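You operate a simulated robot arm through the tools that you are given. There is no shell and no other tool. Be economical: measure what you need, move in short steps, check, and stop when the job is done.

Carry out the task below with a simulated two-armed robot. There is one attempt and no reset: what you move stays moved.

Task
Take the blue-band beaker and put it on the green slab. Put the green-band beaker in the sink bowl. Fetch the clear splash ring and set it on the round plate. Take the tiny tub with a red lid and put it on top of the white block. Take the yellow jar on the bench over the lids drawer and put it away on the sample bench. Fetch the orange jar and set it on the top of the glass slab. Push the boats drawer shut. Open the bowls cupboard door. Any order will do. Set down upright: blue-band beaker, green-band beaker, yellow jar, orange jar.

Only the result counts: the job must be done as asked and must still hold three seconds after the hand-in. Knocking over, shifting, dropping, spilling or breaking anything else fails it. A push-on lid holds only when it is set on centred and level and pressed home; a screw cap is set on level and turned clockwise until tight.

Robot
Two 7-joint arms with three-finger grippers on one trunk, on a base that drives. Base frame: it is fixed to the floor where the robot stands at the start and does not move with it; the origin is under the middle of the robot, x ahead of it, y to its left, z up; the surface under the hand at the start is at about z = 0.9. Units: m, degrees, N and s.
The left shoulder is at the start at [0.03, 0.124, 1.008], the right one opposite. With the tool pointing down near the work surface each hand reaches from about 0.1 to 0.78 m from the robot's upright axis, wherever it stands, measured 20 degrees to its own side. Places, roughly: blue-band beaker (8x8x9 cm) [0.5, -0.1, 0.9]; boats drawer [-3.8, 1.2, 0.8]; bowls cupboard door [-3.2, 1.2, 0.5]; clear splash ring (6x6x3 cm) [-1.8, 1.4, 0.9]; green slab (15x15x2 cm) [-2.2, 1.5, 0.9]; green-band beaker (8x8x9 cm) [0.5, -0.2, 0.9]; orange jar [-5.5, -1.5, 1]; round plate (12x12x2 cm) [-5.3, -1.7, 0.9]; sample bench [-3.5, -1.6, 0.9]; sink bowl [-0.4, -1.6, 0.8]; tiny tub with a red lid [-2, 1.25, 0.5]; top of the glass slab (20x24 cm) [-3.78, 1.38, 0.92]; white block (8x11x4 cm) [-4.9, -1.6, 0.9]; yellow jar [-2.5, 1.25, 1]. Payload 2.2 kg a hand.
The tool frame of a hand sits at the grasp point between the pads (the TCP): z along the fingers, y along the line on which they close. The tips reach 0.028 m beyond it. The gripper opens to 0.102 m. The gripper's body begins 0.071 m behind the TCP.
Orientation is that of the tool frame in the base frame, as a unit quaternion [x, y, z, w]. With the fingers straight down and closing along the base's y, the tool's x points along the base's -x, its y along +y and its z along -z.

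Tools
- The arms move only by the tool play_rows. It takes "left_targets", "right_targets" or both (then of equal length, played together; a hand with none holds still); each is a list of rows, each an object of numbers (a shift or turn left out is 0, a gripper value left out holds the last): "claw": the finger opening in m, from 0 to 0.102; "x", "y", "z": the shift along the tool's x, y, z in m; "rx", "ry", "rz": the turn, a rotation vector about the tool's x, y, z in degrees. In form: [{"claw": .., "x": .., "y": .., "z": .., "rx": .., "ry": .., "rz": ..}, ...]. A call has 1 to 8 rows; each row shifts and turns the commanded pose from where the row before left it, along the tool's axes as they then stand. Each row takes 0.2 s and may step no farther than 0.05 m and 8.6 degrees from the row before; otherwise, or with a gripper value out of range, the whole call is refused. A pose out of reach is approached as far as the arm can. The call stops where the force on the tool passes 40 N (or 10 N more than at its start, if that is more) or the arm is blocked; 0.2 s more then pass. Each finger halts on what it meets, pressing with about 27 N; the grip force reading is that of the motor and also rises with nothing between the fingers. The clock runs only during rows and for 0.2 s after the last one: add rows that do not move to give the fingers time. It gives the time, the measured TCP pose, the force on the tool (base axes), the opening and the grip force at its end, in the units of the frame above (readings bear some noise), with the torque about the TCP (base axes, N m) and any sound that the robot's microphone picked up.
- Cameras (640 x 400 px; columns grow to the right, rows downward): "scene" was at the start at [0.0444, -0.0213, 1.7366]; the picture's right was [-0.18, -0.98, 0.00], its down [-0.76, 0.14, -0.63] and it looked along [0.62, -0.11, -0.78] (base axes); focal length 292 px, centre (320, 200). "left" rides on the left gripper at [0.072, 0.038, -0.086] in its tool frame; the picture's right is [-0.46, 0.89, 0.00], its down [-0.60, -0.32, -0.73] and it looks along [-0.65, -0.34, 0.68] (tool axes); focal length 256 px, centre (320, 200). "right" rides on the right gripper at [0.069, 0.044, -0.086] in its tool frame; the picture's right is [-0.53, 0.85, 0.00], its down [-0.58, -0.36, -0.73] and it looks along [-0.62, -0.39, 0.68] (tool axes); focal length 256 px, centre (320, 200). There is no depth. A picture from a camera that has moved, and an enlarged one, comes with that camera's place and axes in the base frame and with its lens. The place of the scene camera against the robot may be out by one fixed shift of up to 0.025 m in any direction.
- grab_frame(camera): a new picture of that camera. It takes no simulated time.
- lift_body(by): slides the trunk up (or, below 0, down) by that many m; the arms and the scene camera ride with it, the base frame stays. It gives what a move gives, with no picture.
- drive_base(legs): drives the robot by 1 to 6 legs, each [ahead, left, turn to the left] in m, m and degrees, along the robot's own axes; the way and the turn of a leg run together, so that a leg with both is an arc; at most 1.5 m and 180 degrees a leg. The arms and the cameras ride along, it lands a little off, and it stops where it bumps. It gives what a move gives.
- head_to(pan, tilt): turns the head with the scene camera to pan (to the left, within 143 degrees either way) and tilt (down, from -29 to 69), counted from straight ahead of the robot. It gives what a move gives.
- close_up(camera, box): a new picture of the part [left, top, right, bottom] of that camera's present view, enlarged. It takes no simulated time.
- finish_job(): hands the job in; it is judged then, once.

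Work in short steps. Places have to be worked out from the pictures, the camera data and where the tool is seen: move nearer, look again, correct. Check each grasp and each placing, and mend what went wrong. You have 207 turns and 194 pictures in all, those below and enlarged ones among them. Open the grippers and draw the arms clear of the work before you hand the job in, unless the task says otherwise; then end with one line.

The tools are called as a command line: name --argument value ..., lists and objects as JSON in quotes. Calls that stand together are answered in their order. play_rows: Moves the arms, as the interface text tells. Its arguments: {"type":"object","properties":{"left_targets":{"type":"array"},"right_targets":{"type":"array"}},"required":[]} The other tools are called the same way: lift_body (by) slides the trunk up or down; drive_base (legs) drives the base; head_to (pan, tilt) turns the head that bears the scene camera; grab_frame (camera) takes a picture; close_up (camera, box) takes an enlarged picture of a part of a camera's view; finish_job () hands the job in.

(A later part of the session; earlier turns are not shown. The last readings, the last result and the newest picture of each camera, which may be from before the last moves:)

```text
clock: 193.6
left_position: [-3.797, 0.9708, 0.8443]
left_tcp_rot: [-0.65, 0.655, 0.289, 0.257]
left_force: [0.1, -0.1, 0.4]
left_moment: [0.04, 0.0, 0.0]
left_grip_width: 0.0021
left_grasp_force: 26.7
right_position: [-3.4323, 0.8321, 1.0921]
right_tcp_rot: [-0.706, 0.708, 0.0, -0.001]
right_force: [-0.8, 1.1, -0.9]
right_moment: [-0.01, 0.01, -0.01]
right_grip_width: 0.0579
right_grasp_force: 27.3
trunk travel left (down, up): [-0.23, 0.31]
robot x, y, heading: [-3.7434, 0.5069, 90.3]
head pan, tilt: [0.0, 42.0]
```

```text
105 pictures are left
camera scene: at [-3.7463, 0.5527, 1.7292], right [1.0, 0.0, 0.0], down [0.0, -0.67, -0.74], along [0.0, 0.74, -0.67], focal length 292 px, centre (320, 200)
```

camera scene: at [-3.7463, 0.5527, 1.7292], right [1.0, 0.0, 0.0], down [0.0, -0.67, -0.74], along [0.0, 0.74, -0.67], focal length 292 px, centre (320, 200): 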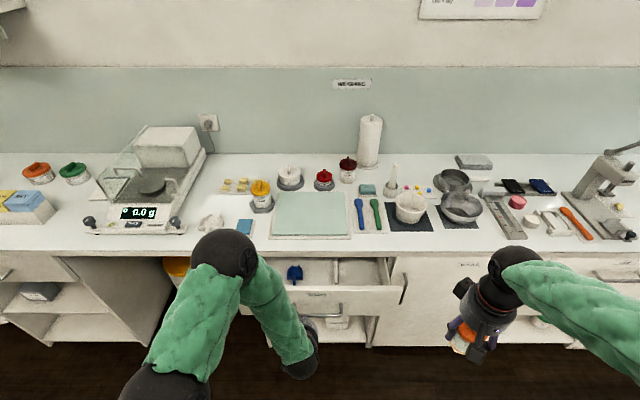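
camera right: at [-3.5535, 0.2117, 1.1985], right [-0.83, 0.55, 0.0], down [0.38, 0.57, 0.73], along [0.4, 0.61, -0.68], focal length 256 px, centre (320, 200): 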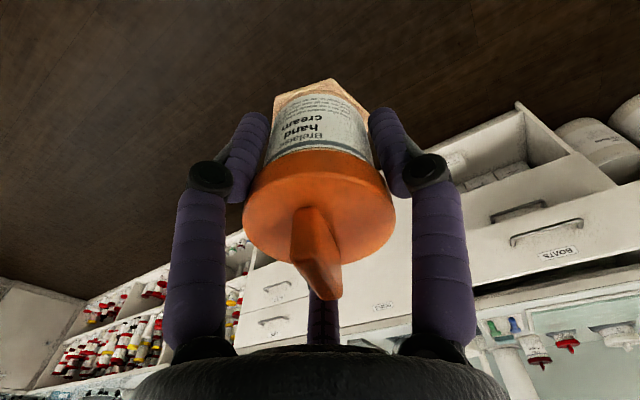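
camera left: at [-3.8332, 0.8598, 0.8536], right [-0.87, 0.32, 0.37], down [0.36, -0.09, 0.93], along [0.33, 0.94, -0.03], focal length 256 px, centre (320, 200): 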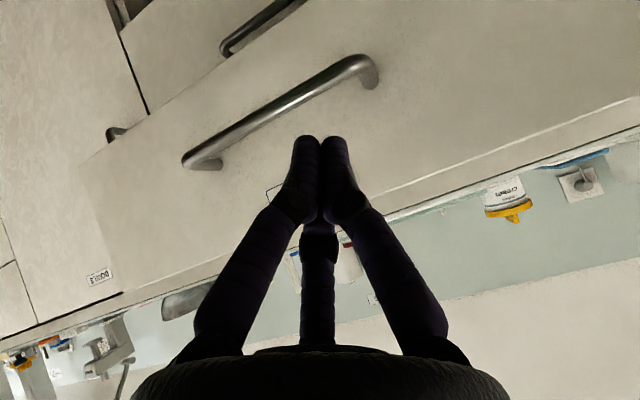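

The fingertips are right in front of the drawer face, just above the handle. I'll push forward.

play_rows --left_targets '[{"x": -0.024, "z": 0.0283}, {"x": -0.0283, "z": 0.0283}, {"x": -0.0212, "z": 0.0212}, {"x": -0.0212, "z": 0.0212}, {"x": -0.0212, "z": 0.0212}]'

grab_frame --camera "left"

```text
clock: 194.8
left_position: [-3.7985, 1.1404, 0.8418]
left_tcp_rot: [-0.651, 0.654, 0.29, 0.256]
left_force: [0.4, -0.1, -0.1]
left_moment: [-0.01, 0.01, 0.01]
left_grip_width: 0.002
left_grasp_force: 26.8
right_position: [-3.4339, 0.8335, 1.0922]
right_tcp_rot: [-0.706, 0.708, -0.001, -0.001]
right_force: [0.6, -0.2, -1.3]
right_moment: [-0.02, 0.02, -0.02]
right_grip_width: 0.0579
right_grasp_force: 27.2
trunk travel left (down, up): [-0.23, 0.31]
robot x, y, heading: [-3.7473, 0.5088, 90.2]
head pan, tilt: [0.0, 42.0]
```

```text
104 pictures are left
camera left: at [-3.8347, 1.0275, 0.8519], right [-0.87, 0.32, 0.37], down [0.36, -0.09, 0.93], along [0.33, 0.94, -0.03], focal length 256 px, centre (320, 200)
```

left: 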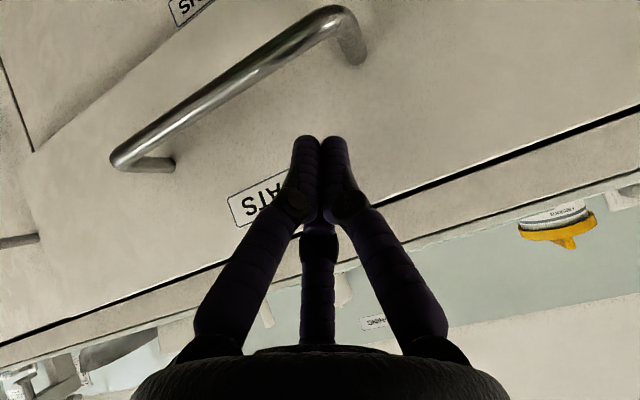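

The drawer has moved with the push and is almost flush. I'll keep pushing gently until resistance.

play_rows --left_targets '[{"x": -0.0106, "z": 0.0106}, {"x": -0.0106, "z": 0.0106}, {"x": -0.0106, "z": 0.0106}, {"x": -0.007, "z": 0.007}, {"x": -0.007, "z": 0.007}]'

grab_frame --camera "left"

```text
clock: 195.7
left_position: [-3.797, 1.1755, 0.8389]
left_tcp_rot: [-0.65, 0.658, 0.284, 0.254]
left_force: [-2.3, -29.8, 21.1]
left_moment: [0.36, -0.17, 0.01]
left_grip_width: 0.0022
left_grasp_force: 27.2
right_position: [-3.4341, 0.8301, 1.0926]
right_tcp_rot: [-0.706, 0.708, 0.001, 0.0]
right_force: [0.2, 0.9, -1.6]
right_moment: [0.01, 0.02, -0.03]
right_grip_width: 0.0577
right_grasp_force: 25.7
trunk travel left (down, up): [-0.23, 0.31]
robot x, y, heading: [-3.7453, 0.5056, 90.3]
head pan, tilt: [0.0, 42.0]
stopped in row 4 (left hand): the force on the tool passed its limit at 49 N (the readings are from after the stop); the commanded pose is now the measured one
```

```text
103 pictures are left
camera left: at [-3.8334, 1.0639, 0.85], right [-0.87, 0.32, 0.37], down [0.36, -0.08, 0.93], along [0.33, 0.94, -0.04], focal length 256 px, centre (320, 200)
```

left: 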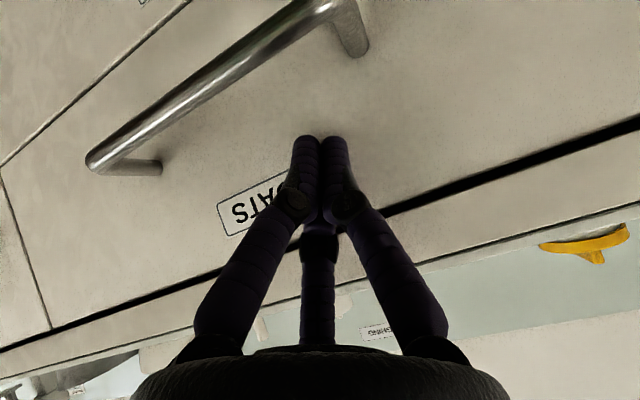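

The drawer is firmly shut (49 N against the stop). I'll retract and raise the left hand clear.

play_rows --left_targets '[{"x": 0.03, "z": -0.03}, {"x": 0.033, "z": -0.033}, {"x": 0.033, "z": -0.033}, {"x": 0.02, "z": -0.033}, {"x": -0.033, "z": -0.033}, {"x": -0.033, "z": -0.033}, {"x": -0.033, "z": -0.033}, {"x": -0.033, "z": -0.033}]'

grab_frame --camera "scene"

```text
clock: 197.5
left_position: [-3.7855, 1.0064, 1.0371]
left_tcp_rot: [-0.649, 0.658, 0.284, 0.254]
left_force: [0.1, -1.1, 0.4]
left_moment: [0.03, 0.01, 0.02]
left_grip_width: 0.0022
left_grasp_force: 27.1
right_position: [-3.4341, 0.8324, 1.0934]
right_tcp_rot: [-0.706, 0.708, 0.0, 0.0]
right_force: [-0.5, 0.5, 0.0]
right_moment: [0.0, 0.0, -0.01]
right_grip_width: 0.0582
right_grasp_force: 26.9
trunk travel left (down, up): [-0.23, 0.31]
robot x, y, heading: [-3.7462, 0.5013, 90.3]
head pan, tilt: [0.0, 42.0]
```

```text
102 pictures are left
camera scene: at [-3.7463, 0.5515, 1.7293], right [1.0, 0.0, 0.0], down [0.0, -0.67, -0.74], along [0.0, 0.74, -0.67], focal length 292 px, centre (320, 200)
```

scene: 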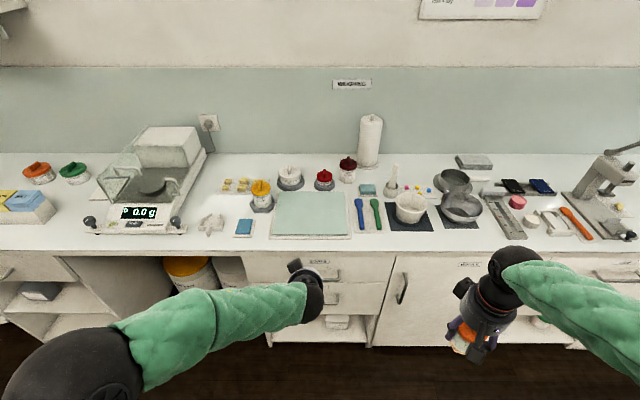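

The drawer is closed. I'll tuck the left hand back and drive to a spot from which the right hand can reach the glass slab.

play_rows --left_targets '[{"x": 0.03, "z": -0.03, "y": 0.02}, {"x": 0.03, "z": -0.03, "y": 0.02}, {"x": 0.03, "z": -0.03, "y": 0.02}]'

drive_base --legs '[[0.22, 0.18, 0]]'

play_rows --right_targets '[{"x": -0.04, "y": 0.018}, {"x": -0.04, "y": 0.018}, {"x": -0.04, "y": 0.018}, {"x": -0.04, "y": 0.018}, {"x": -0.04, "y": 0.018}, {"x": -0.04, "y": 0.018}]'

grab_frame --camera "scene"

grab_frame --camera "right"

```text
clock: 198.3
left_position: [-3.8504, 0.8771, 1.0373]
left_tcp_rot: [-0.65, 0.657, 0.286, 0.255]
left_force: [0.2, 0.5, 0.3]
left_moment: [0.03, -0.03, -0.04]
left_grip_width: 0.0021
left_grasp_force: 27.1
right_position: [-3.4338, 0.8307, 1.0927]
right_tcp_rot: [-0.706, 0.708, 0.0, 0.001]
right_force: [-0.9, 0.6, 0.5]
right_moment: [0.01, -0.01, -0.02]
right_grip_width: 0.058
right_grasp_force: 26.9
trunk travel left (down, up): [-0.23, 0.31]
robot x, y, heading: [-3.7483, 0.505, 90.1]
head pan, tilt: [0.0, 42.0]
```

```text
clock: 200.3
left_position: [-4.0318, 1.1041, 1.0361]
left_tcp_rot: [-0.649, 0.658, 0.284, 0.254]
left_force: [-0.1, -0.3, 0.6]
left_moment: [-0.05, 0.0, 0.0]
left_grip_width: 0.0021
left_grasp_force: 26.6
right_position: [-3.6166, 1.0544, 1.0927]
right_tcp_rot: [-0.705, 0.709, -0.001, -0.001]
right_force: [0.2, 0.3, 0.2]
right_moment: [-0.01, -0.02, -0.02]
right_grip_width: 0.0581
right_grasp_force: 27.0
trunk travel left (down, up): [-0.23, 0.31]
robot x, y, heading: [-3.9263, 0.7252, 90.5]
head pan, tilt: [0.0, 42.0]
```

```text
clock: 201.7
left_position: [-4.0324, 1.1047, 1.036]
left_tcp_rot: [-0.65, 0.658, 0.285, 0.253]
left_force: [0.4, 0.0, -0.7]
left_moment: [0.0, 0.02, -0.02]
left_grip_width: 0.0019
left_grasp_force: 27.2
right_position: [-3.7245, 1.2949, 1.0934]
right_tcp_rot: [-0.705, 0.71, -0.001, 0.0]
right_force: [0.8, 0.0, -0.4]
right_moment: [-0.02, 0.0, 0.0]
right_grip_width: 0.0576
right_grasp_force: 26.4
trunk travel left (down, up): [-0.23, 0.31]
robot x, y, heading: [-3.9281, 0.7317, 90.0]
head pan, tilt: [0.0, 42.0]
```

```text
101 pictures are left
camera scene: at [-3.9307, 0.7775, 1.7292], right [1.0, 0.0, 0.0], down [0.0, -0.67, -0.74], along [0.0, 0.74, -0.67], focal length 292 px, centre (320, 200)
```

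scene: 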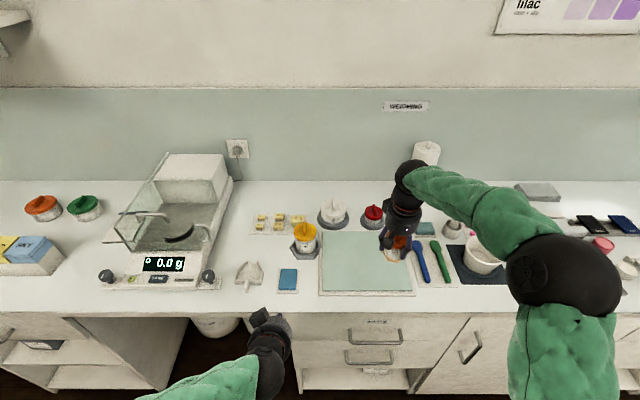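

```text
100 pictures are left
camera right: at [-3.7682, 1.2265, 1.1794], right [-0.84, 0.54, 0.0], down [0.37, 0.58, 0.73], along [0.39, 0.61, -0.68], focal length 256 px, centre (320, 200)
```

right: 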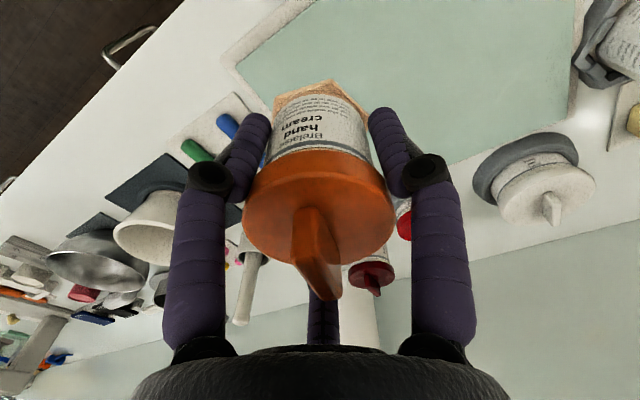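

I'll move the jar over the slab's centre (-3.785,1.375) and descend.

play_rows --right_targets '[{"x": -0.04, "y": 0.03}, {"x": -0.04, "y": 0.03}, {"z": 0.045}, {"z": 0.045}, {"z": 0.01}, {}]'

grab_frame --camera "right"

```text
clock: 203.1
left_position: [-4.0317, 1.1046, 1.0376]
left_tcp_rot: [-0.649, 0.657, 0.285, 0.255]
left_force: [0.1, -0.1, 0.0]
left_moment: [0.03, -0.03, 0.0]
left_grip_width: 0.0022
left_grasp_force: 26.5
right_position: [-3.7836, 1.3767, 0.9917]
right_tcp_rot: [-0.705, 0.709, 0.0, 0.0]
right_force: [-0.4, 0.1, -0.7]
right_moment: [0.02, -0.02, -0.02]
right_grip_width: 0.0578
right_grasp_force: 26.4
trunk travel left (down, up): [-0.23, 0.31]
robot x, y, heading: [-3.932, 0.7284, 90.1]
head pan, tilt: [0.0, 42.0]
```

```text
99 pictures are left
camera right: at [-3.827, 1.3069, 1.078], right [-0.84, 0.54, 0.0], down [0.37, 0.58, 0.73], along [0.39, 0.62, -0.68], focal length 256 px, centre (320, 200)
```

right: 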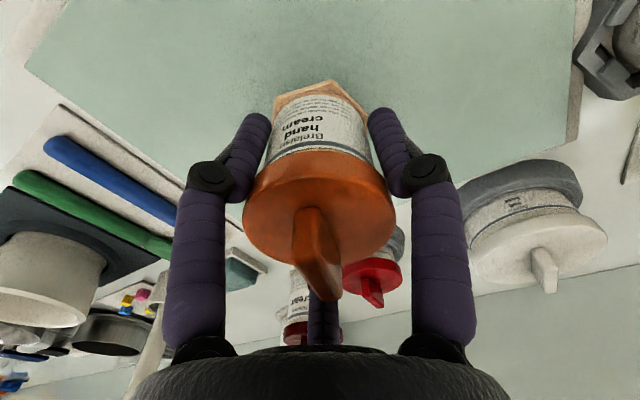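

The jar is over the slab. I'll lower finely to contact.

play_rows --right_targets '[{"z": 0.008}, {"z": 0.007}, {"z": 0.004}, {"z": 0.004}, {"z": 0.003}, {"z": 0.003}, {"z": 0.003}]'

```text
clock: 204.7
left_position: [-4.0326, 1.1018, 1.0379]
left_tcp_rot: [-0.65, 0.657, 0.285, 0.254]
left_force: [0.7, -0.7, 0.0]
left_moment: [0.01, 0.01, -0.01]
left_grip_width: 0.0019
left_grasp_force: 26.6
right_position: [-3.7822, 1.3759, 0.9639]
right_tcp_rot: [-0.705, 0.709, 0.001, 0.002]
right_force: [0.7, -3.5, 19.0]
right_moment: [0.0, 0.17, 0.01]
right_grip_width: 0.0585
right_grasp_force: 26.6
trunk travel left (down, up): [-0.23, 0.31]
robot x, y, heading: [-3.9291, 0.727, 89.8]
head pan, tilt: [0.0, 42.0]
```

Contact at 19 N. I'll ease, release and lift away.

play_rows --right_targets '[{"z": -0.002}, {"claw": 0.075}, {"claw": 0.095}, {}, {"z": -0.03}, {"z": -0.045}, {"z": -0.045}, {"z": -0.03}]'

grab_frame --camera "right"

```text
clock: 206.5
left_position: [-4.0318, 1.1026, 1.0364]
left_tcp_rot: [-0.649, 0.658, 0.285, 0.254]
left_force: [0.1, -0.4, -0.7]
left_moment: [0.05, -0.01, 0.02]
left_grip_width: 0.0021
left_grasp_force: 27.1
right_position: [-3.7842, 1.374, 1.1135]
right_tcp_rot: [-0.705, 0.71, 0.0, 0.0]
right_force: [-1.0, 0.4, 0.3]
right_moment: [0.02, -0.03, -0.05]
right_grip_width: 0.0949
right_grasp_force: 0.0
trunk travel left (down, up): [-0.23, 0.31]
robot x, y, heading: [-3.9301, 0.7289, 89.8]
head pan, tilt: [0.0, 42.0]
```

```text
98 pictures are left
camera right: at [-3.8279, 1.3054, 1.1991], right [-0.84, 0.54, 0.0], down [0.37, 0.58, 0.73], along [0.39, 0.62, -0.68], focal length 256 px, centre (320, 200)
```

right: 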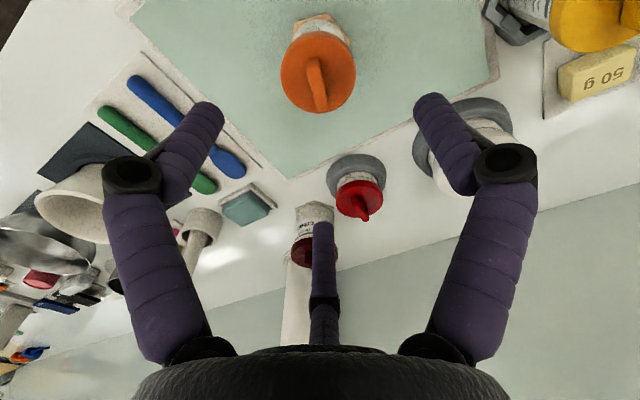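

The orange jar is upright on the slab. Next is the door: I'll retract the right hand, back off toward the door handle, and pitch the right hand 45°.

play_rows --right_targets '[{"x": 0.045, "y": -0.02}, {"x": 0.045, "y": -0.02}, {"x": 0.045, "y": -0.02}, {"x": 0.045, "y": -0.02}, {"x": 0.045, "y": -0.02}]'

drive_base --legs '[[-0.35, 0, 0], [0, -0.25, 0]]'

play_rows --right_targets '[{"ry": -7.5, "claw": 0.06}, {"ry": -7.5}, {"ry": -7.5}, {"ry": -7.5}, {"ry": -7.5}, {"ry": -7.5}]'

lift_body --by -0.15

grab_frame --camera "scene"

grab_frame --camera "right"

```text
clock: 207.7
left_position: [-4.0317, 1.1018, 1.0374]
left_tcp_rot: [-0.649, 0.657, 0.286, 0.254]
left_force: [0.8, -0.8, -0.3]
left_moment: [-0.01, 0.02, -0.02]
left_grip_width: 0.002
left_grasp_force: 26.9
right_position: [-3.6834, 1.147, 1.1143]
right_tcp_rot: [-0.705, 0.709, 0.0, 0.0]
right_force: [0.5, -0.9, 0.4]
right_moment: [0.03, 0.01, -0.02]
right_grip_width: 0.0948
right_grasp_force: 0.0
trunk travel left (down, up): [-0.23, 0.31]
robot x, y, heading: [-3.9288, 0.7286, 90.0]
head pan, tilt: [0.0, 42.0]
```

```text
clock: 211.4
left_position: [-3.7794, 0.7558, 1.0374]
left_tcp_rot: [-0.65, 0.657, 0.285, 0.254]
left_force: [-0.1, -0.4, 0.4]
left_moment: [0.0, 0.03, 0.05]
left_grip_width: 0.0019
left_grasp_force: 26.7
right_position: [-3.4301, 0.801, 1.1131]
right_tcp_rot: [-0.706, 0.708, 0.0, -0.001]
right_force: [0.4, 0.4, -0.7]
right_moment: [-0.02, 0.03, 0.0]
right_grip_width: 0.0948
right_grasp_force: 0.0
trunk travel left (down, up): [-0.23, 0.31]
robot x, y, heading: [-3.6799, 0.3801, 90.3]
head pan, tilt: [0.0, 42.0]
```

```text
clock: 212.8
left_position: [-3.7801, 0.7546, 1.0359]
left_tcp_rot: [-0.65, 0.657, 0.285, 0.254]
left_force: [-0.3, 0.5, 0.3]
left_moment: [0.02, 0.0, -0.03]
left_grip_width: 0.0019
left_grasp_force: 26.4
right_position: [-3.4321, 0.8007, 1.1137]
right_tcp_rot: [-0.652, 0.654, 0.271, 0.271]
right_force: [-0.3, -0.4, -0.1]
right_moment: [0.01, 0.0, 0.0]
right_grip_width: 0.06
right_grasp_force: 0.0
trunk travel left (down, up): [-0.23, 0.31]
robot x, y, heading: [-3.6745, 0.3839, 90.2]
head pan, tilt: [0.0, 42.0]
```

```text
clock: 214.6
left_position: [-3.7809, 0.7545, 0.8874]
left_tcp_rot: [-0.65, 0.656, 0.286, 0.254]
left_force: [0.3, 0.2, 0.6]
left_moment: [-0.02, -0.02, 0.02]
left_grip_width: 0.002
left_grasp_force: 27.0
right_position: [-3.4319, 0.8015, 0.9639]
right_tcp_rot: [-0.652, 0.654, 0.27, 0.271]
right_force: [-0.1, -0.2, -1.3]
right_moment: [0.02, -0.02, 0.0]
right_grip_width: 0.06
right_grasp_force: 0.0
trunk travel left (down, up): [-0.08, 0.46]
robot x, y, heading: [-3.6774, 0.3807, 90.3]
head pan, tilt: [0.0, 42.0]
```

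```text
97 pictures are left
camera scene: at [-3.6774, 0.4278, 1.5794], right [1.0, 0.0, 0.0], down [0.0, -0.67, -0.74], along [0.0, 0.74, -0.67], focal length 292 px, centre (320, 200)
```

scene: 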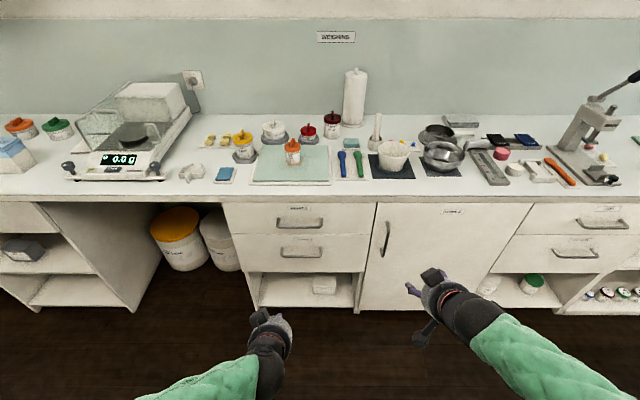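

```text
96 pictures are left
camera right: at [-3.4753, 0.6911, 0.9761], right [-0.84, 0.38, 0.38], down [0.36, -0.11, 0.92], along [0.39, 0.92, -0.05], focal length 256 px, centre (320, 200)
```

right: 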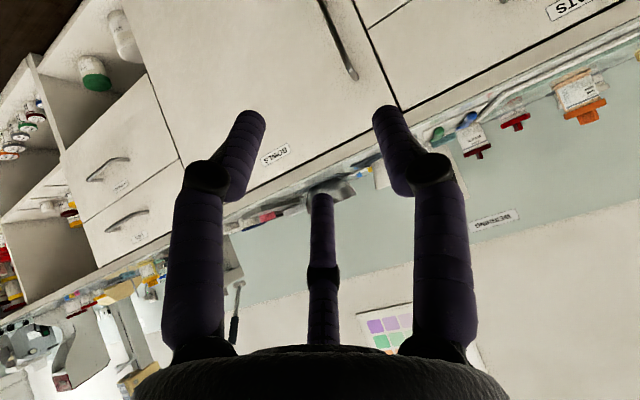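

The handle bar is at about x -3.424, y≈1.16, z 0.60–0.80. I'll drive 17 cm closer and lower the right hand toward it.

drive_base --legs '[[0.17, 0, 0]]'

play_rows --right_targets '[{"x": 0.017, "z": 0.0407}, {"x": 0.017, "z": 0.0407}, {"x": 0.017, "z": 0.0407}, {"x": 0.017, "z": 0.0407}, {"x": 0.017, "z": 0.0407}, {"x": 0.017, "z": 0.0407}]'

grab_frame --camera "right"

```text
clock: 216.0
left_position: [-3.7802, 0.9257, 0.8862]
left_tcp_rot: [-0.65, 0.657, 0.285, 0.254]
left_force: [-0.8, -0.7, 0.0]
left_moment: [-0.01, -0.02, 0.01]
left_grip_width: 0.0022
left_grasp_force: 26.6
right_position: [-3.4332, 0.972, 0.963]
right_tcp_rot: [-0.653, 0.654, 0.27, 0.27]
right_force: [0.1, 0.1, 0.4]
right_moment: [0.0, 0.01, 0.0]
right_grip_width: 0.06
right_grasp_force: 0.1
trunk travel left (down, up): [-0.08, 0.46]
robot x, y, heading: [-3.6777, 0.5547, 90.3]
head pan, tilt: [0.0, 42.0]
```

```text
clock: 217.4
left_position: [-3.7811, 0.9246, 0.8878]
left_tcp_rot: [-0.65, 0.658, 0.285, 0.253]
left_force: [-0.3, -0.2, 0.2]
left_moment: [-0.03, 0.0, -0.01]
left_grip_width: 0.0021
left_grasp_force: 26.6
right_position: [-3.4407, 1.0795, 0.7239]
right_tcp_rot: [-0.651, 0.659, 0.263, 0.27]
right_force: [-0.2, 0.8, 0.4]
right_moment: [-0.07, -0.03, 0.01]
right_grip_width: 0.0602
right_grasp_force: 0.1
right hand out of reach, approached as far as the arm can: row 6
trunk travel left (down, up): [-0.08, 0.46]
robot x, y, heading: [-3.6767, 0.5515, 90.2]
head pan, tilt: [0.0, 42.0]
```

```text
95 pictures are left
camera right: at [-3.486, 0.9697, 0.737], right [-0.84, 0.39, 0.37], down [0.36, -0.1, 0.93], along [0.4, 0.91, -0.05], focal length 256 px, centre (320, 200)
```

right: 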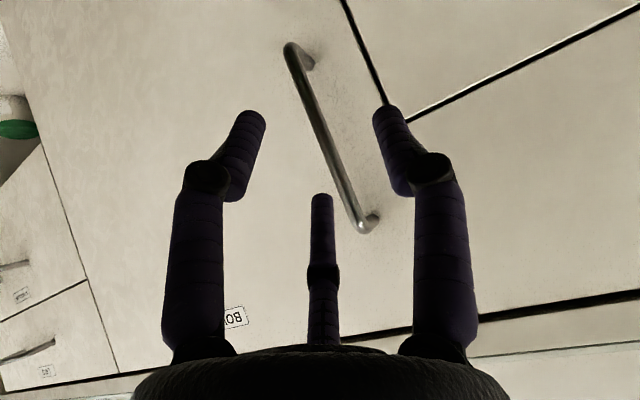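

The bar is at x≈-3.428, z 0.61–0.75. I'll lower the trunk 4 cm, align sideways and advance around the bar.

lift_body --by -0.04

play_rows --right_targets '[{"y": -0.012}, {"x": -0.014, "z": 0.014}, {"x": -0.014, "z": 0.014}, {"x": -0.014, "z": 0.014}, {"x": -0.01, "z": 0.01}]'

grab_frame --camera "right"

```text
clock: 218.2
left_position: [-3.7811, 0.9253, 0.8474]
left_tcp_rot: [-0.65, 0.656, 0.286, 0.254]
left_force: [-1.3, 0.5, -0.2]
left_moment: [0.01, -0.02, -0.04]
left_grip_width: 0.0022
left_grasp_force: 27.1
right_position: [-3.4412, 1.0789, 0.6856]
right_tcp_rot: [-0.653, 0.657, 0.264, 0.271]
right_force: [0.6, -0.4, -0.2]
right_moment: [0.02, 0.03, -0.03]
right_grip_width: 0.0601
right_grasp_force: 0.1
trunk travel left (down, up): [-0.04, 0.5]
robot x, y, heading: [-3.6768, 0.5502, 90.1]
head pan, tilt: [0.0, 42.0]
```

```text
clock: 219.4
left_position: [-3.7803, 0.9244, 0.8468]
left_tcp_rot: [-0.65, 0.657, 0.285, 0.254]
left_force: [0.1, -0.1, -0.3]
left_moment: [-0.01, 0.01, 0.0]
left_grip_width: 0.0019
left_grasp_force: 27.2
right_position: [-3.4296, 1.1514, 0.6824]
right_tcp_rot: [-0.652, 0.657, 0.264, 0.271]
right_force: [0.2, -0.2, 0.8]
right_moment: [-0.03, 0.02, 0.0]
right_grip_width: 0.0601
right_grasp_force: 0.2
trunk travel left (down, up): [-0.04, 0.5]
robot x, y, heading: [-3.6737, 0.5506, 90.2]
head pan, tilt: [0.0, 42.0]
```

```text
94 pictures are left
camera right: at [-3.4736, 1.0418, 0.6967], right [-0.84, 0.39, 0.37], down [0.36, -0.1, 0.93], along [0.4, 0.92, -0.05], focal length 256 px, centre (320, 200)
```

right: 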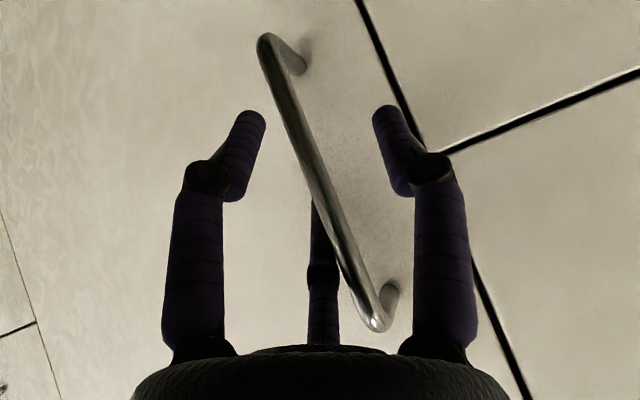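

The bar passes between the fingers. I'll close and test.

play_rows --right_targets '[{"claw": 0.0}, {}, {}, {}]'

grab_frame --camera "right"

```text
clock: 220.2
left_position: [-3.7793, 0.9257, 0.8467]
left_tcp_rot: [-0.65, 0.657, 0.286, 0.254]
left_force: [0.5, -0.5, -1.0]
left_moment: [-0.02, 0.0, 0.01]
left_grip_width: 0.002
left_grasp_force: 26.9
right_position: [-3.421, 1.1571, 0.6907]
right_tcp_rot: [-0.646, 0.659, 0.265, 0.281]
right_force: [1.9, 1.8, 2.8]
right_moment: [-0.64, 0.48, 0.02]
right_grip_width: 0.0195
right_grasp_force: 43.9
trunk travel left (down, up): [-0.04, 0.5]
robot x, y, heading: [-3.6746, 0.5477, 90.3]
head pan, tilt: [0.0, 42.0]
stopped in row 3 (right hand): the force on the tool passed its limit at 41 N (the readings are from after the stop); the commanded pose is now the measured one
```

```text
93 pictures are left
camera right: at [-3.4667, 1.0482, 0.7023], right [-0.84, 0.4, 0.37], down [0.35, -0.12, 0.93], along [0.41, 0.91, -0.03], focal length 256 px, centre (320, 200)
```

right: 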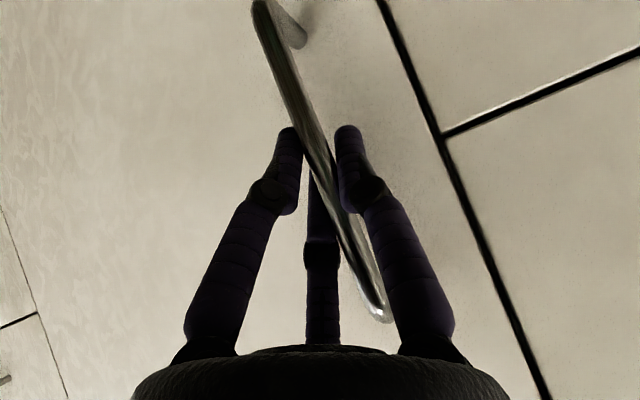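

The handle is gripped. I'll pull along the door's arc (hinge at about (-2.92,1.2)), turning the hand with it, a few degrees at a time.

play_rows --right_targets '[{"y": -0.0034, "x": 0.0208, "z": -0.0208, "rx": -2.35, "rz": -2.35}, {"y": -0.0034, "x": 0.0208, "z": -0.0208, "rx": -2.35, "rz": -2.35}, {"y": -0.0034, "x": 0.0208, "z": -0.0208, "rx": -2.35, "rz": -2.35}, {"y": -0.0034, "x": 0.0208, "z": -0.0208, "rx": -2.35, "rz": -2.35}]'

grab_frame --camera "scene"

```text
clock: 220.7
left_position: [-3.7784, 0.9255, 0.8469]
left_tcp_rot: [-0.65, 0.657, 0.286, 0.254]
left_force: [-0.4, -0.6, 0.6]
left_moment: [0.03, -0.03, -0.01]
left_grip_width: 0.0023
left_grasp_force: 26.6
right_position: [-3.416, 1.1212, 0.6925]
right_tcp_rot: [0.664, -0.645, -0.264, -0.271]
right_force: [10.9, 1.5, -8.4]
right_moment: [-0.46, 0.83, -0.11]
right_grip_width: 0.0192
right_grasp_force: 44.1
right hand out of reach, approached as far as the arm can: row 2
trunk travel left (down, up): [-0.04, 0.5]
robot x, y, heading: [-3.678, 0.5504, 90.0]
head pan, tilt: [0.0, 42.0]
stopped in row 2 (right hand): the force on the tool passed its limit at 57 N (the readings are from after the stop); the commanded pose is now the measured one
```

```text
92 pictures are left
camera scene: at [-3.6767, 0.5987, 1.5391], right [1.0, 0.0, 0.0], down [0.0, -0.67, -0.74], along [0.0, 0.74, -0.67], focal length 292 px, centre (320, 200)
```

scene: 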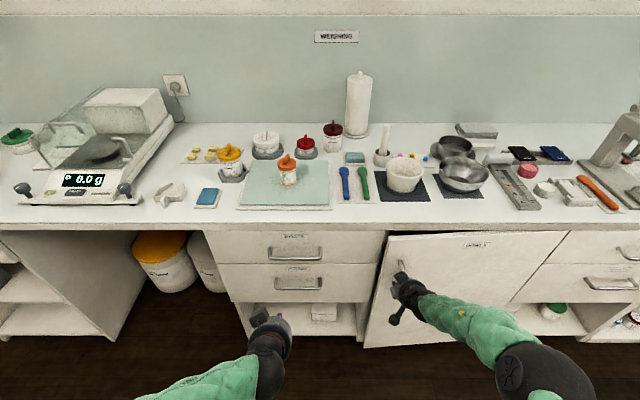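

The door is opening (~4°), but the arm can't fold in further. I'll pull the rest by driving the base slowly back and slightly to the right.

drive_base --legs '[[-0.1, -0.02, 0]]'

grab_frame --camera "scene"

```text
clock: 221.8
left_position: [-3.7618, 0.8437, 0.8467]
left_tcp_rot: [-0.65, 0.658, 0.285, 0.254]
left_force: [-1.0, 0.2, 0.8]
left_moment: [-0.04, -0.01, -0.02]
left_grip_width: 0.0023
left_grasp_force: 27.1
right_position: [-3.3956, 1.0393, 0.6919]
right_tcp_rot: [0.662, -0.647, -0.263, -0.272]
right_force: [6.0, 2.9, -2.5]
right_moment: [-0.06, 0.87, -0.21]
right_grip_width: 0.0191
right_grasp_force: 44.0
trunk travel left (down, up): [-0.04, 0.5]
robot x, y, heading: [-3.6581, 0.4683, 90.0]
head pan, tilt: [0.0, 42.0]
stopped in leg 1: the force on the tool passed its limit at 44 N (the readings are from after the stop); the commanded pose is now the measured one
```

```text
91 pictures are left
camera scene: at [-3.6595, 0.5161, 1.5393], right [1.0, 0.0, 0.0], down [0.0, -0.67, -0.74], along [0.0, 0.74, -0.67], focal length 292 px, centre (320, 200)
```

scene: 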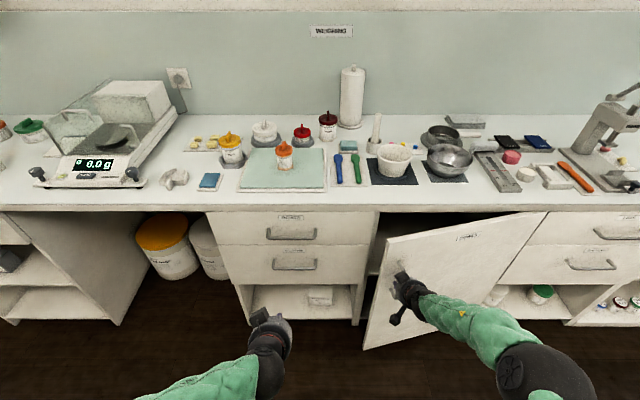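

Working well. I'll continue pulling in short legs.

drive_base --legs '[[-0.07, -0.026, 0]]'

drive_base --legs '[[-0.06, -0.03, 0]]'

grab_frame --camera "scene"

```text
clock: 222.9
left_position: [-3.7332, 0.7747, 0.8476]
left_tcp_rot: [-0.648, 0.659, 0.284, 0.253]
left_force: [0.1, -0.4, -0.2]
left_moment: [0.06, -0.01, 0.02]
left_grip_width: 0.002
left_grasp_force: 27.1
right_position: [-3.3667, 0.9703, 0.6916]
right_tcp_rot: [0.662, -0.647, -0.263, -0.273]
right_force: [30.1, 15.2, -17.1]
right_moment: [-0.19, 0.96, 0.06]
right_grip_width: 0.0189
right_grasp_force: 43.9
trunk travel left (down, up): [-0.04, 0.5]
robot x, y, heading: [-3.6349, 0.399, 90.0]
head pan, tilt: [0.0, 42.0]
```

```text
clock: 223.9
left_position: [-3.7056, 0.7185, 0.8463]
left_tcp_rot: [-0.649, 0.658, 0.285, 0.255]
left_force: [0.1, 0.1, 0.0]
left_moment: [-0.02, 0.04, 0.06]
left_grip_width: 0.0021
left_grasp_force: 27.2
right_position: [-3.3347, 0.9165, 0.6922]
right_tcp_rot: [0.658, -0.65, -0.263, -0.276]
right_force: [7.9, 6.1, -8.2]
right_moment: [-0.1, 0.86, -0.18]
right_grip_width: 0.0188
right_grasp_force: 43.3
trunk travel left (down, up): [-0.04, 0.5]
robot x, y, heading: [-3.6028, 0.3443, 90.1]
head pan, tilt: [0.0, 42.0]
stopped in leg 1: the force on the tool passed its limit at 51 N (the readings are from after the stop); the commanded pose is now the measured one
```

```text
90 pictures are left
camera scene: at [-3.6043, 0.3921, 1.5393], right [1.0, 0.0, 0.0], down [0.0, -0.67, -0.74], along [0.0, 0.74, -0.67], focal length 292 px, centre (320, 200)
```

scene: 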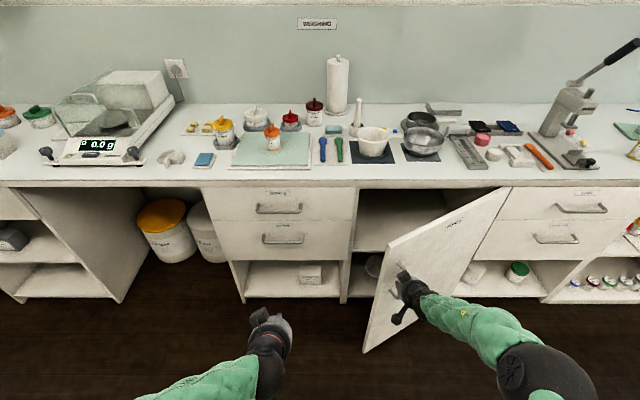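

The door is ~33° open; beyond this I'd better push from inside. I'll release the handle and back the hand off.

play_rows --right_targets '[{"claw": 0.06}, {}, {}, {"x": 0.012, "z": -0.03}, {"x": 0.02, "z": -0.03}, {"x": 0.01, "z": -0.04}]'

grab_frame --camera "scene"

```text
clock: 225.3
left_position: [-3.7076, 0.718, 0.8474]
left_tcp_rot: [-0.65, 0.658, 0.285, 0.254]
left_force: [-0.5, 0.4, 0.5]
left_moment: [0.0, -0.02, 0.03]
left_grip_width: 0.0022
left_grasp_force: 26.6
right_position: [-3.344, 0.8201, 0.7403]
right_tcp_rot: [0.659, -0.65, -0.259, -0.278]
right_force: [0.5, 0.5, -0.5]
right_moment: [0.0, -0.04, -0.02]
right_grip_width: 0.0599
right_grasp_force: 0.1
right hand out of reach, approached as far as the arm can: row 5
trunk travel left (down, up): [-0.04, 0.5]
robot x, y, heading: [-3.6043, 0.3453, 90.1]
head pan, tilt: [0.0, 42.0]
```

```text
89 pictures are left
camera scene: at [-3.6056, 0.3901, 1.5393], right [1.0, 0.0, 0.0], down [0.0, -0.67, -0.74], along [0.0, 0.74, -0.67], focal length 292 px, centre (320, 200)
```

scene: 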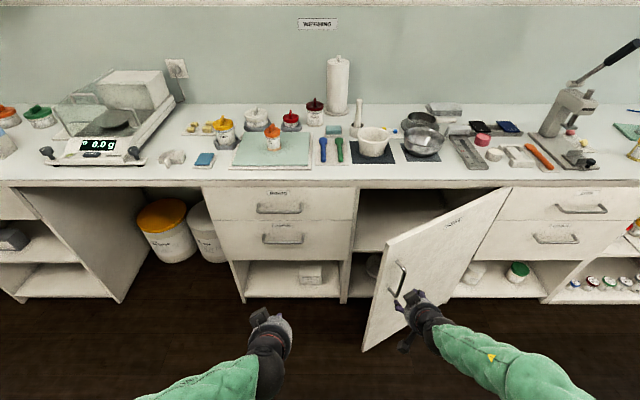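

The door stands at ~29°, its edge at about (-3.41,0.93). I'll raise the trunk, turn the right hand vertical with closed fingers, and bring it over the door top to the inside.

lift_body --by 0.27

play_rows --right_targets '[{"ry": 7.5, "claw": 0.0}, {"ry": 7.5}, {"ry": 7.5}, {"ry": 7.5}, {"ry": 7.5}, {"ry": 6.5}]'

grab_frame --camera "right"

```text
clock: 228.1
left_position: [-3.7054, 0.7189, 1.1172]
left_tcp_rot: [-0.649, 0.658, 0.285, 0.254]
left_force: [0.2, -0.2, -0.8]
left_moment: [-0.03, 0.0, 0.04]
left_grip_width: 0.0022
left_grasp_force: 27.4
right_position: [-3.3437, 0.821, 1.011]
right_tcp_rot: [0.659, -0.65, -0.259, -0.277]
right_force: [0.0, -0.5, 0.9]
right_moment: [0.01, -0.01, 0.0]
right_grip_width: 0.0598
right_grasp_force: 0.2
trunk travel left (down, up): [-0.31, 0.23]
robot x, y, heading: [-3.6038, 0.3433, 89.9]
head pan, tilt: [0.0, 42.0]
```

```text
clock: 229.5
left_position: [-3.7067, 0.7191, 1.1166]
left_tcp_rot: [-0.649, 0.658, 0.284, 0.255]
left_force: [0.3, 0.0, -0.3]
left_moment: [-0.02, 0.0, -0.01]
left_grip_width: 0.002
left_grasp_force: 27.2
right_position: [-3.3435, 0.8199, 1.0109]
right_tcp_rot: [0.708, -0.706, 0.007, -0.013]
right_force: [-0.2, 0.4, -1.0]
right_moment: [0.0, 0.0, 0.01]
right_grip_width: 0.002
right_grasp_force: 27.0
trunk travel left (down, up): [-0.31, 0.23]
robot x, y, heading: [-3.6055, 0.3407, 90.3]
head pan, tilt: [0.0, 42.0]
```

```text
88 pictures are left
camera right: at [-3.3896, 0.751, 1.0953], right [-0.85, 0.53, -0.02], down [0.34, 0.57, 0.74], along [0.41, 0.62, -0.67], focal length 256 px, centre (320, 200)
```

right: 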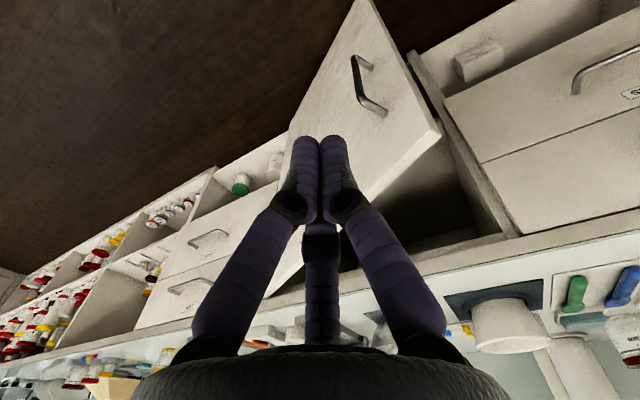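

The door's top corner is confirmed at (-3.406,0.94). I'll move the hand forward over the door to y≈1.07 and lower to z≈0.83.

play_rows --right_targets '[{"x": -0.048, "y": 0.003}, {"x": -0.048, "y": 0.003}, {"x": -0.048, "y": 0.003}, {"x": -0.048, "y": 0.003}, {"x": -0.048, "y": 0.003}, {"x": -0.012}]'

play_rows --right_targets '[{"z": 0.045}, {"z": 0.045}, {"z": 0.045}, {"z": 0.045}]'

grab_frame --camera "scene"

grab_frame --camera "right"

```text
clock: 230.9
left_position: [-3.7063, 0.7187, 1.1182]
left_tcp_rot: [-0.648, 0.658, 0.285, 0.255]
left_force: [-0.9, -1.1, 0.2]
left_moment: [0.0, 0.03, 0.01]
left_grip_width: 0.0019
left_grasp_force: 27.2
right_position: [-3.3575, 1.0712, 1.0136]
right_tcp_rot: [0.708, -0.706, 0.007, -0.013]
right_force: [0.6, -0.2, 0.9]
right_moment: [0.01, -0.01, -0.01]
right_grip_width: 0.002
right_grasp_force: 27.1
trunk travel left (down, up): [-0.31, 0.23]
robot x, y, heading: [-3.6046, 0.3442, 90.0]
head pan, tilt: [0.0, 42.0]
```

```text
clock: 231.9
left_position: [-3.7072, 0.7189, 1.116]
left_tcp_rot: [-0.649, 0.658, 0.285, 0.255]
left_force: [0.1, 1.0, 0.4]
left_moment: [-0.02, 0.02, -0.02]
left_grip_width: 0.002
left_grasp_force: 27.2
right_position: [-3.3537, 1.0754, 0.8339]
right_tcp_rot: [0.708, -0.706, 0.007, -0.014]
right_force: [-0.7, 0.9, 0.1]
right_moment: [-0.09, 0.07, -0.03]
right_grip_width: 0.002
right_grasp_force: 26.8
trunk travel left (down, up): [-0.31, 0.23]
robot x, y, heading: [-3.6017, 0.3445, 90.1]
head pan, tilt: [0.0, 42.0]
```

```text
87 pictures are left
camera scene: at [-3.6053, 0.3917, 1.8092], right [1.0, 0.0, 0.0], down [0.0, -0.67, -0.74], along [0.0, 0.74, -0.67], focal length 292 px, centre (320, 200)
```

scene: 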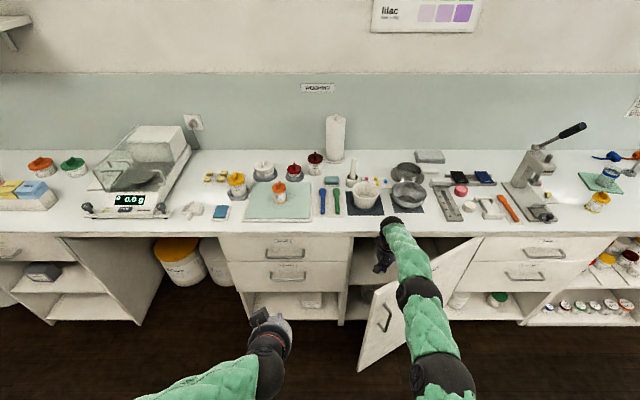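

```text
86 pictures are left
camera right: at [-3.399, 1.0061, 0.9175], right [-0.84, 0.53, -0.02], down [0.34, 0.57, 0.75], along [0.41, 0.63, -0.66], focal length 256 px, centre (320, 200)
```

right: 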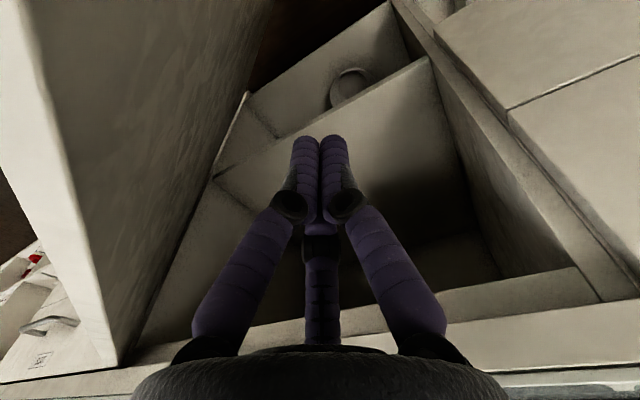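

The hand is inside. I'll sweep it along the arc to push the door open.

play_rows --right_targets '[{"x": 0.026, "y": -0.027}, {"x": 0.026, "y": -0.027}, {"x": 0.033, "y": -0.0207}, {"x": 0.033, "y": -0.0207}, {"x": 0.033, "y": -0.0207}, {"x": 0.0243, "y": -0.0273}, {"x": 0.0243, "y": -0.0273}, {"x": 0.0243, "y": -0.0273}]'

grab_frame --camera "scene"

```text
clock: 233.7
left_position: [-3.7061, 0.7185, 1.118]
left_tcp_rot: [-0.648, 0.658, 0.285, 0.255]
left_force: [0.0, -0.5, 0.8]
left_moment: [-0.04, -0.02, 0.04]
left_grip_width: 0.0021
left_grasp_force: 26.9
right_position: [-3.1552, 0.8501, 0.8339]
right_tcp_rot: [0.708, -0.707, 0.007, -0.013]
right_force: [0.3, 0.1, -0.2]
right_moment: [0.0, 0.03, 0.02]
right_grip_width: 0.0024
right_grasp_force: 27.0
trunk travel left (down, up): [-0.31, 0.23]
robot x, y, heading: [-3.605, 0.3415, 89.9]
head pan, tilt: [0.0, 42.0]
```

```text
85 pictures are left
camera scene: at [-3.6044, 0.3897, 1.8093], right [1.0, 0.0, 0.0], down [0.0, -0.67, -0.74], along [0.0, 0.74, -0.67], focal length 292 px, centre (320, 200)
```

scene: 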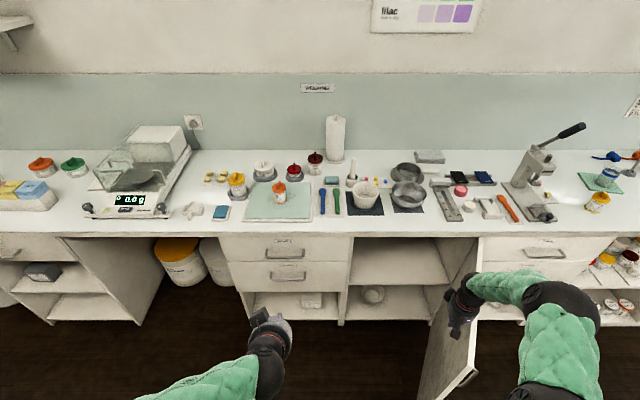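

The door is at ~65°. I'll push on to about 85–90°.

play_rows --right_targets '[{"x": 0.016, "y": -0.033}, {"x": 0.016, "y": -0.033}, {"x": 0.016, "y": -0.033}, {"x": 0.009, "y": -0.036}, {"x": 0.009, "y": -0.036}, {"x": 0.003, "y": -0.02}]'

grab_frame --camera "scene"

```text
clock: 235.1
left_position: [-3.7077, 0.7186, 1.1162]
left_tcp_rot: [-0.649, 0.658, 0.285, 0.255]
left_force: [0.4, 0.1, 0.2]
left_moment: [0.02, -0.01, 0.03]
left_grip_width: 0.0019
left_grasp_force: 27.1
right_position: [-2.9638, 0.7812, 0.8417]
right_tcp_rot: [0.708, -0.706, 0.007, -0.014]
right_force: [0.1, -0.7, 0.5]
right_moment: [-0.01, 0.01, 0.01]
right_grip_width: 0.002
right_grasp_force: 26.3
trunk travel left (down, up): [-0.31, 0.23]
robot x, y, heading: [-3.5993, 0.3395, 90.0]
head pan, tilt: [0.0, 42.0]
```

```text
84 pictures are left
camera scene: at [-3.6051, 0.3908, 1.8092], right [1.0, 0.0, 0.0], down [0.0, -0.67, -0.74], along [0.0, 0.74, -0.67], focal length 292 px, centre (320, 200)
```

scene: 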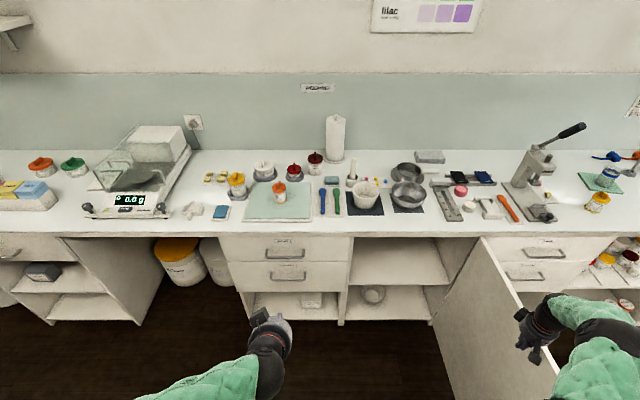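

The door is open about 90°. I'll raise the right hand clear of the door and bring it back, and turn the left hand vertical for the yellow jar.

play_rows --right_targets '[{"y": 0.02}, {"z": -0.045}, {"z": -0.045}, {"z": -0.045}, {"z": -0.045}, {"z": -0.045}, {"y": 0.045}, {"y": 0.045}]' --left_targets '[{}, {}, {"ry": 7.5}, {"ry": 7.5}, {"ry": 7.5}, {"ry": 7.5}, {"ry": 7.5}, {"ry": 7.5}]'

play_rows --right_targets '[{"y": 0.045}, {"y": 0.045}, {"y": 0.045}, {"y": 0.04}]'

drive_base --legs '[[-0.3, 0, 0]]'

grab_frame --camera "scene"

```text
clock: 236.9
left_position: [-3.7067, 0.7194, 1.1169]
left_tcp_rot: [0.708, -0.706, -0.014, 0.018]
left_force: [0.1, 0.1, -0.2]
left_moment: [0.01, -0.01, -0.03]
left_grip_width: 0.002
left_grasp_force: 26.7
right_position: [-3.0813, 0.7792, 1.062]
right_tcp_rot: [-0.707, 0.707, -0.008, 0.013]
right_force: [-0.2, 1.0, 0.3]
right_moment: [0.0, -0.01, 0.0]
right_grip_width: 0.0025
right_grasp_force: 26.7
trunk travel left (down, up): [-0.31, 0.23]
robot x, y, heading: [-3.6082, 0.345, 89.9]
head pan, tilt: [0.0, 42.0]
```

```text
clock: 237.9
left_position: [-3.7077, 0.7194, 1.1178]
left_tcp_rot: [0.708, -0.706, -0.015, 0.017]
left_force: [0.5, -0.3, 0.0]
left_moment: [0.04, -0.01, 0.01]
left_grip_width: 0.002
left_grasp_force: 27.3
right_position: [-3.2556, 0.7814, 1.0586]
right_tcp_rot: [-0.707, 0.707, -0.007, 0.013]
right_force: [-0.9, 0.3, 0.8]
right_moment: [-0.01, -0.01, 0.0]
right_grip_width: 0.0021
right_grasp_force: 27.0
trunk travel left (down, up): [-0.31, 0.23]
robot x, y, heading: [-3.6022, 0.3455, 90.2]
head pan, tilt: [0.0, 42.0]
```

```text
clock: 239.9
left_position: [-3.7076, 0.4171, 1.1176]
left_tcp_rot: [0.71, -0.704, -0.015, 0.016]
left_force: [-0.3, -0.3, 0.7]
left_moment: [0.06, 0.03, 0.04]
left_grip_width: 0.002
left_grasp_force: 26.6
right_position: [-3.2565, 0.4813, 1.0583]
right_tcp_rot: [0.709, -0.705, 0.008, -0.014]
right_force: [0.0, -0.5, 0.4]
right_moment: [0.04, 0.01, -0.02]
right_grip_width: 0.002
right_grasp_force: 27.0
trunk travel left (down, up): [-0.31, 0.23]
robot x, y, heading: [-3.6018, 0.04, 90.3]
head pan, tilt: [0.0, 42.0]
```

```text
83 pictures are left
camera scene: at [-3.6049, 0.0886, 1.8093], right [1.0, 0.0, 0.0], down [0.0, -0.67, -0.74], along [0.0, 0.74, -0.67], focal length 292 px, centre (320, 200)
```

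scene: 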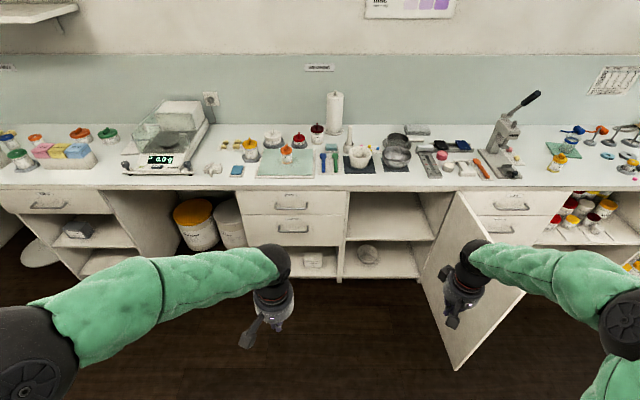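

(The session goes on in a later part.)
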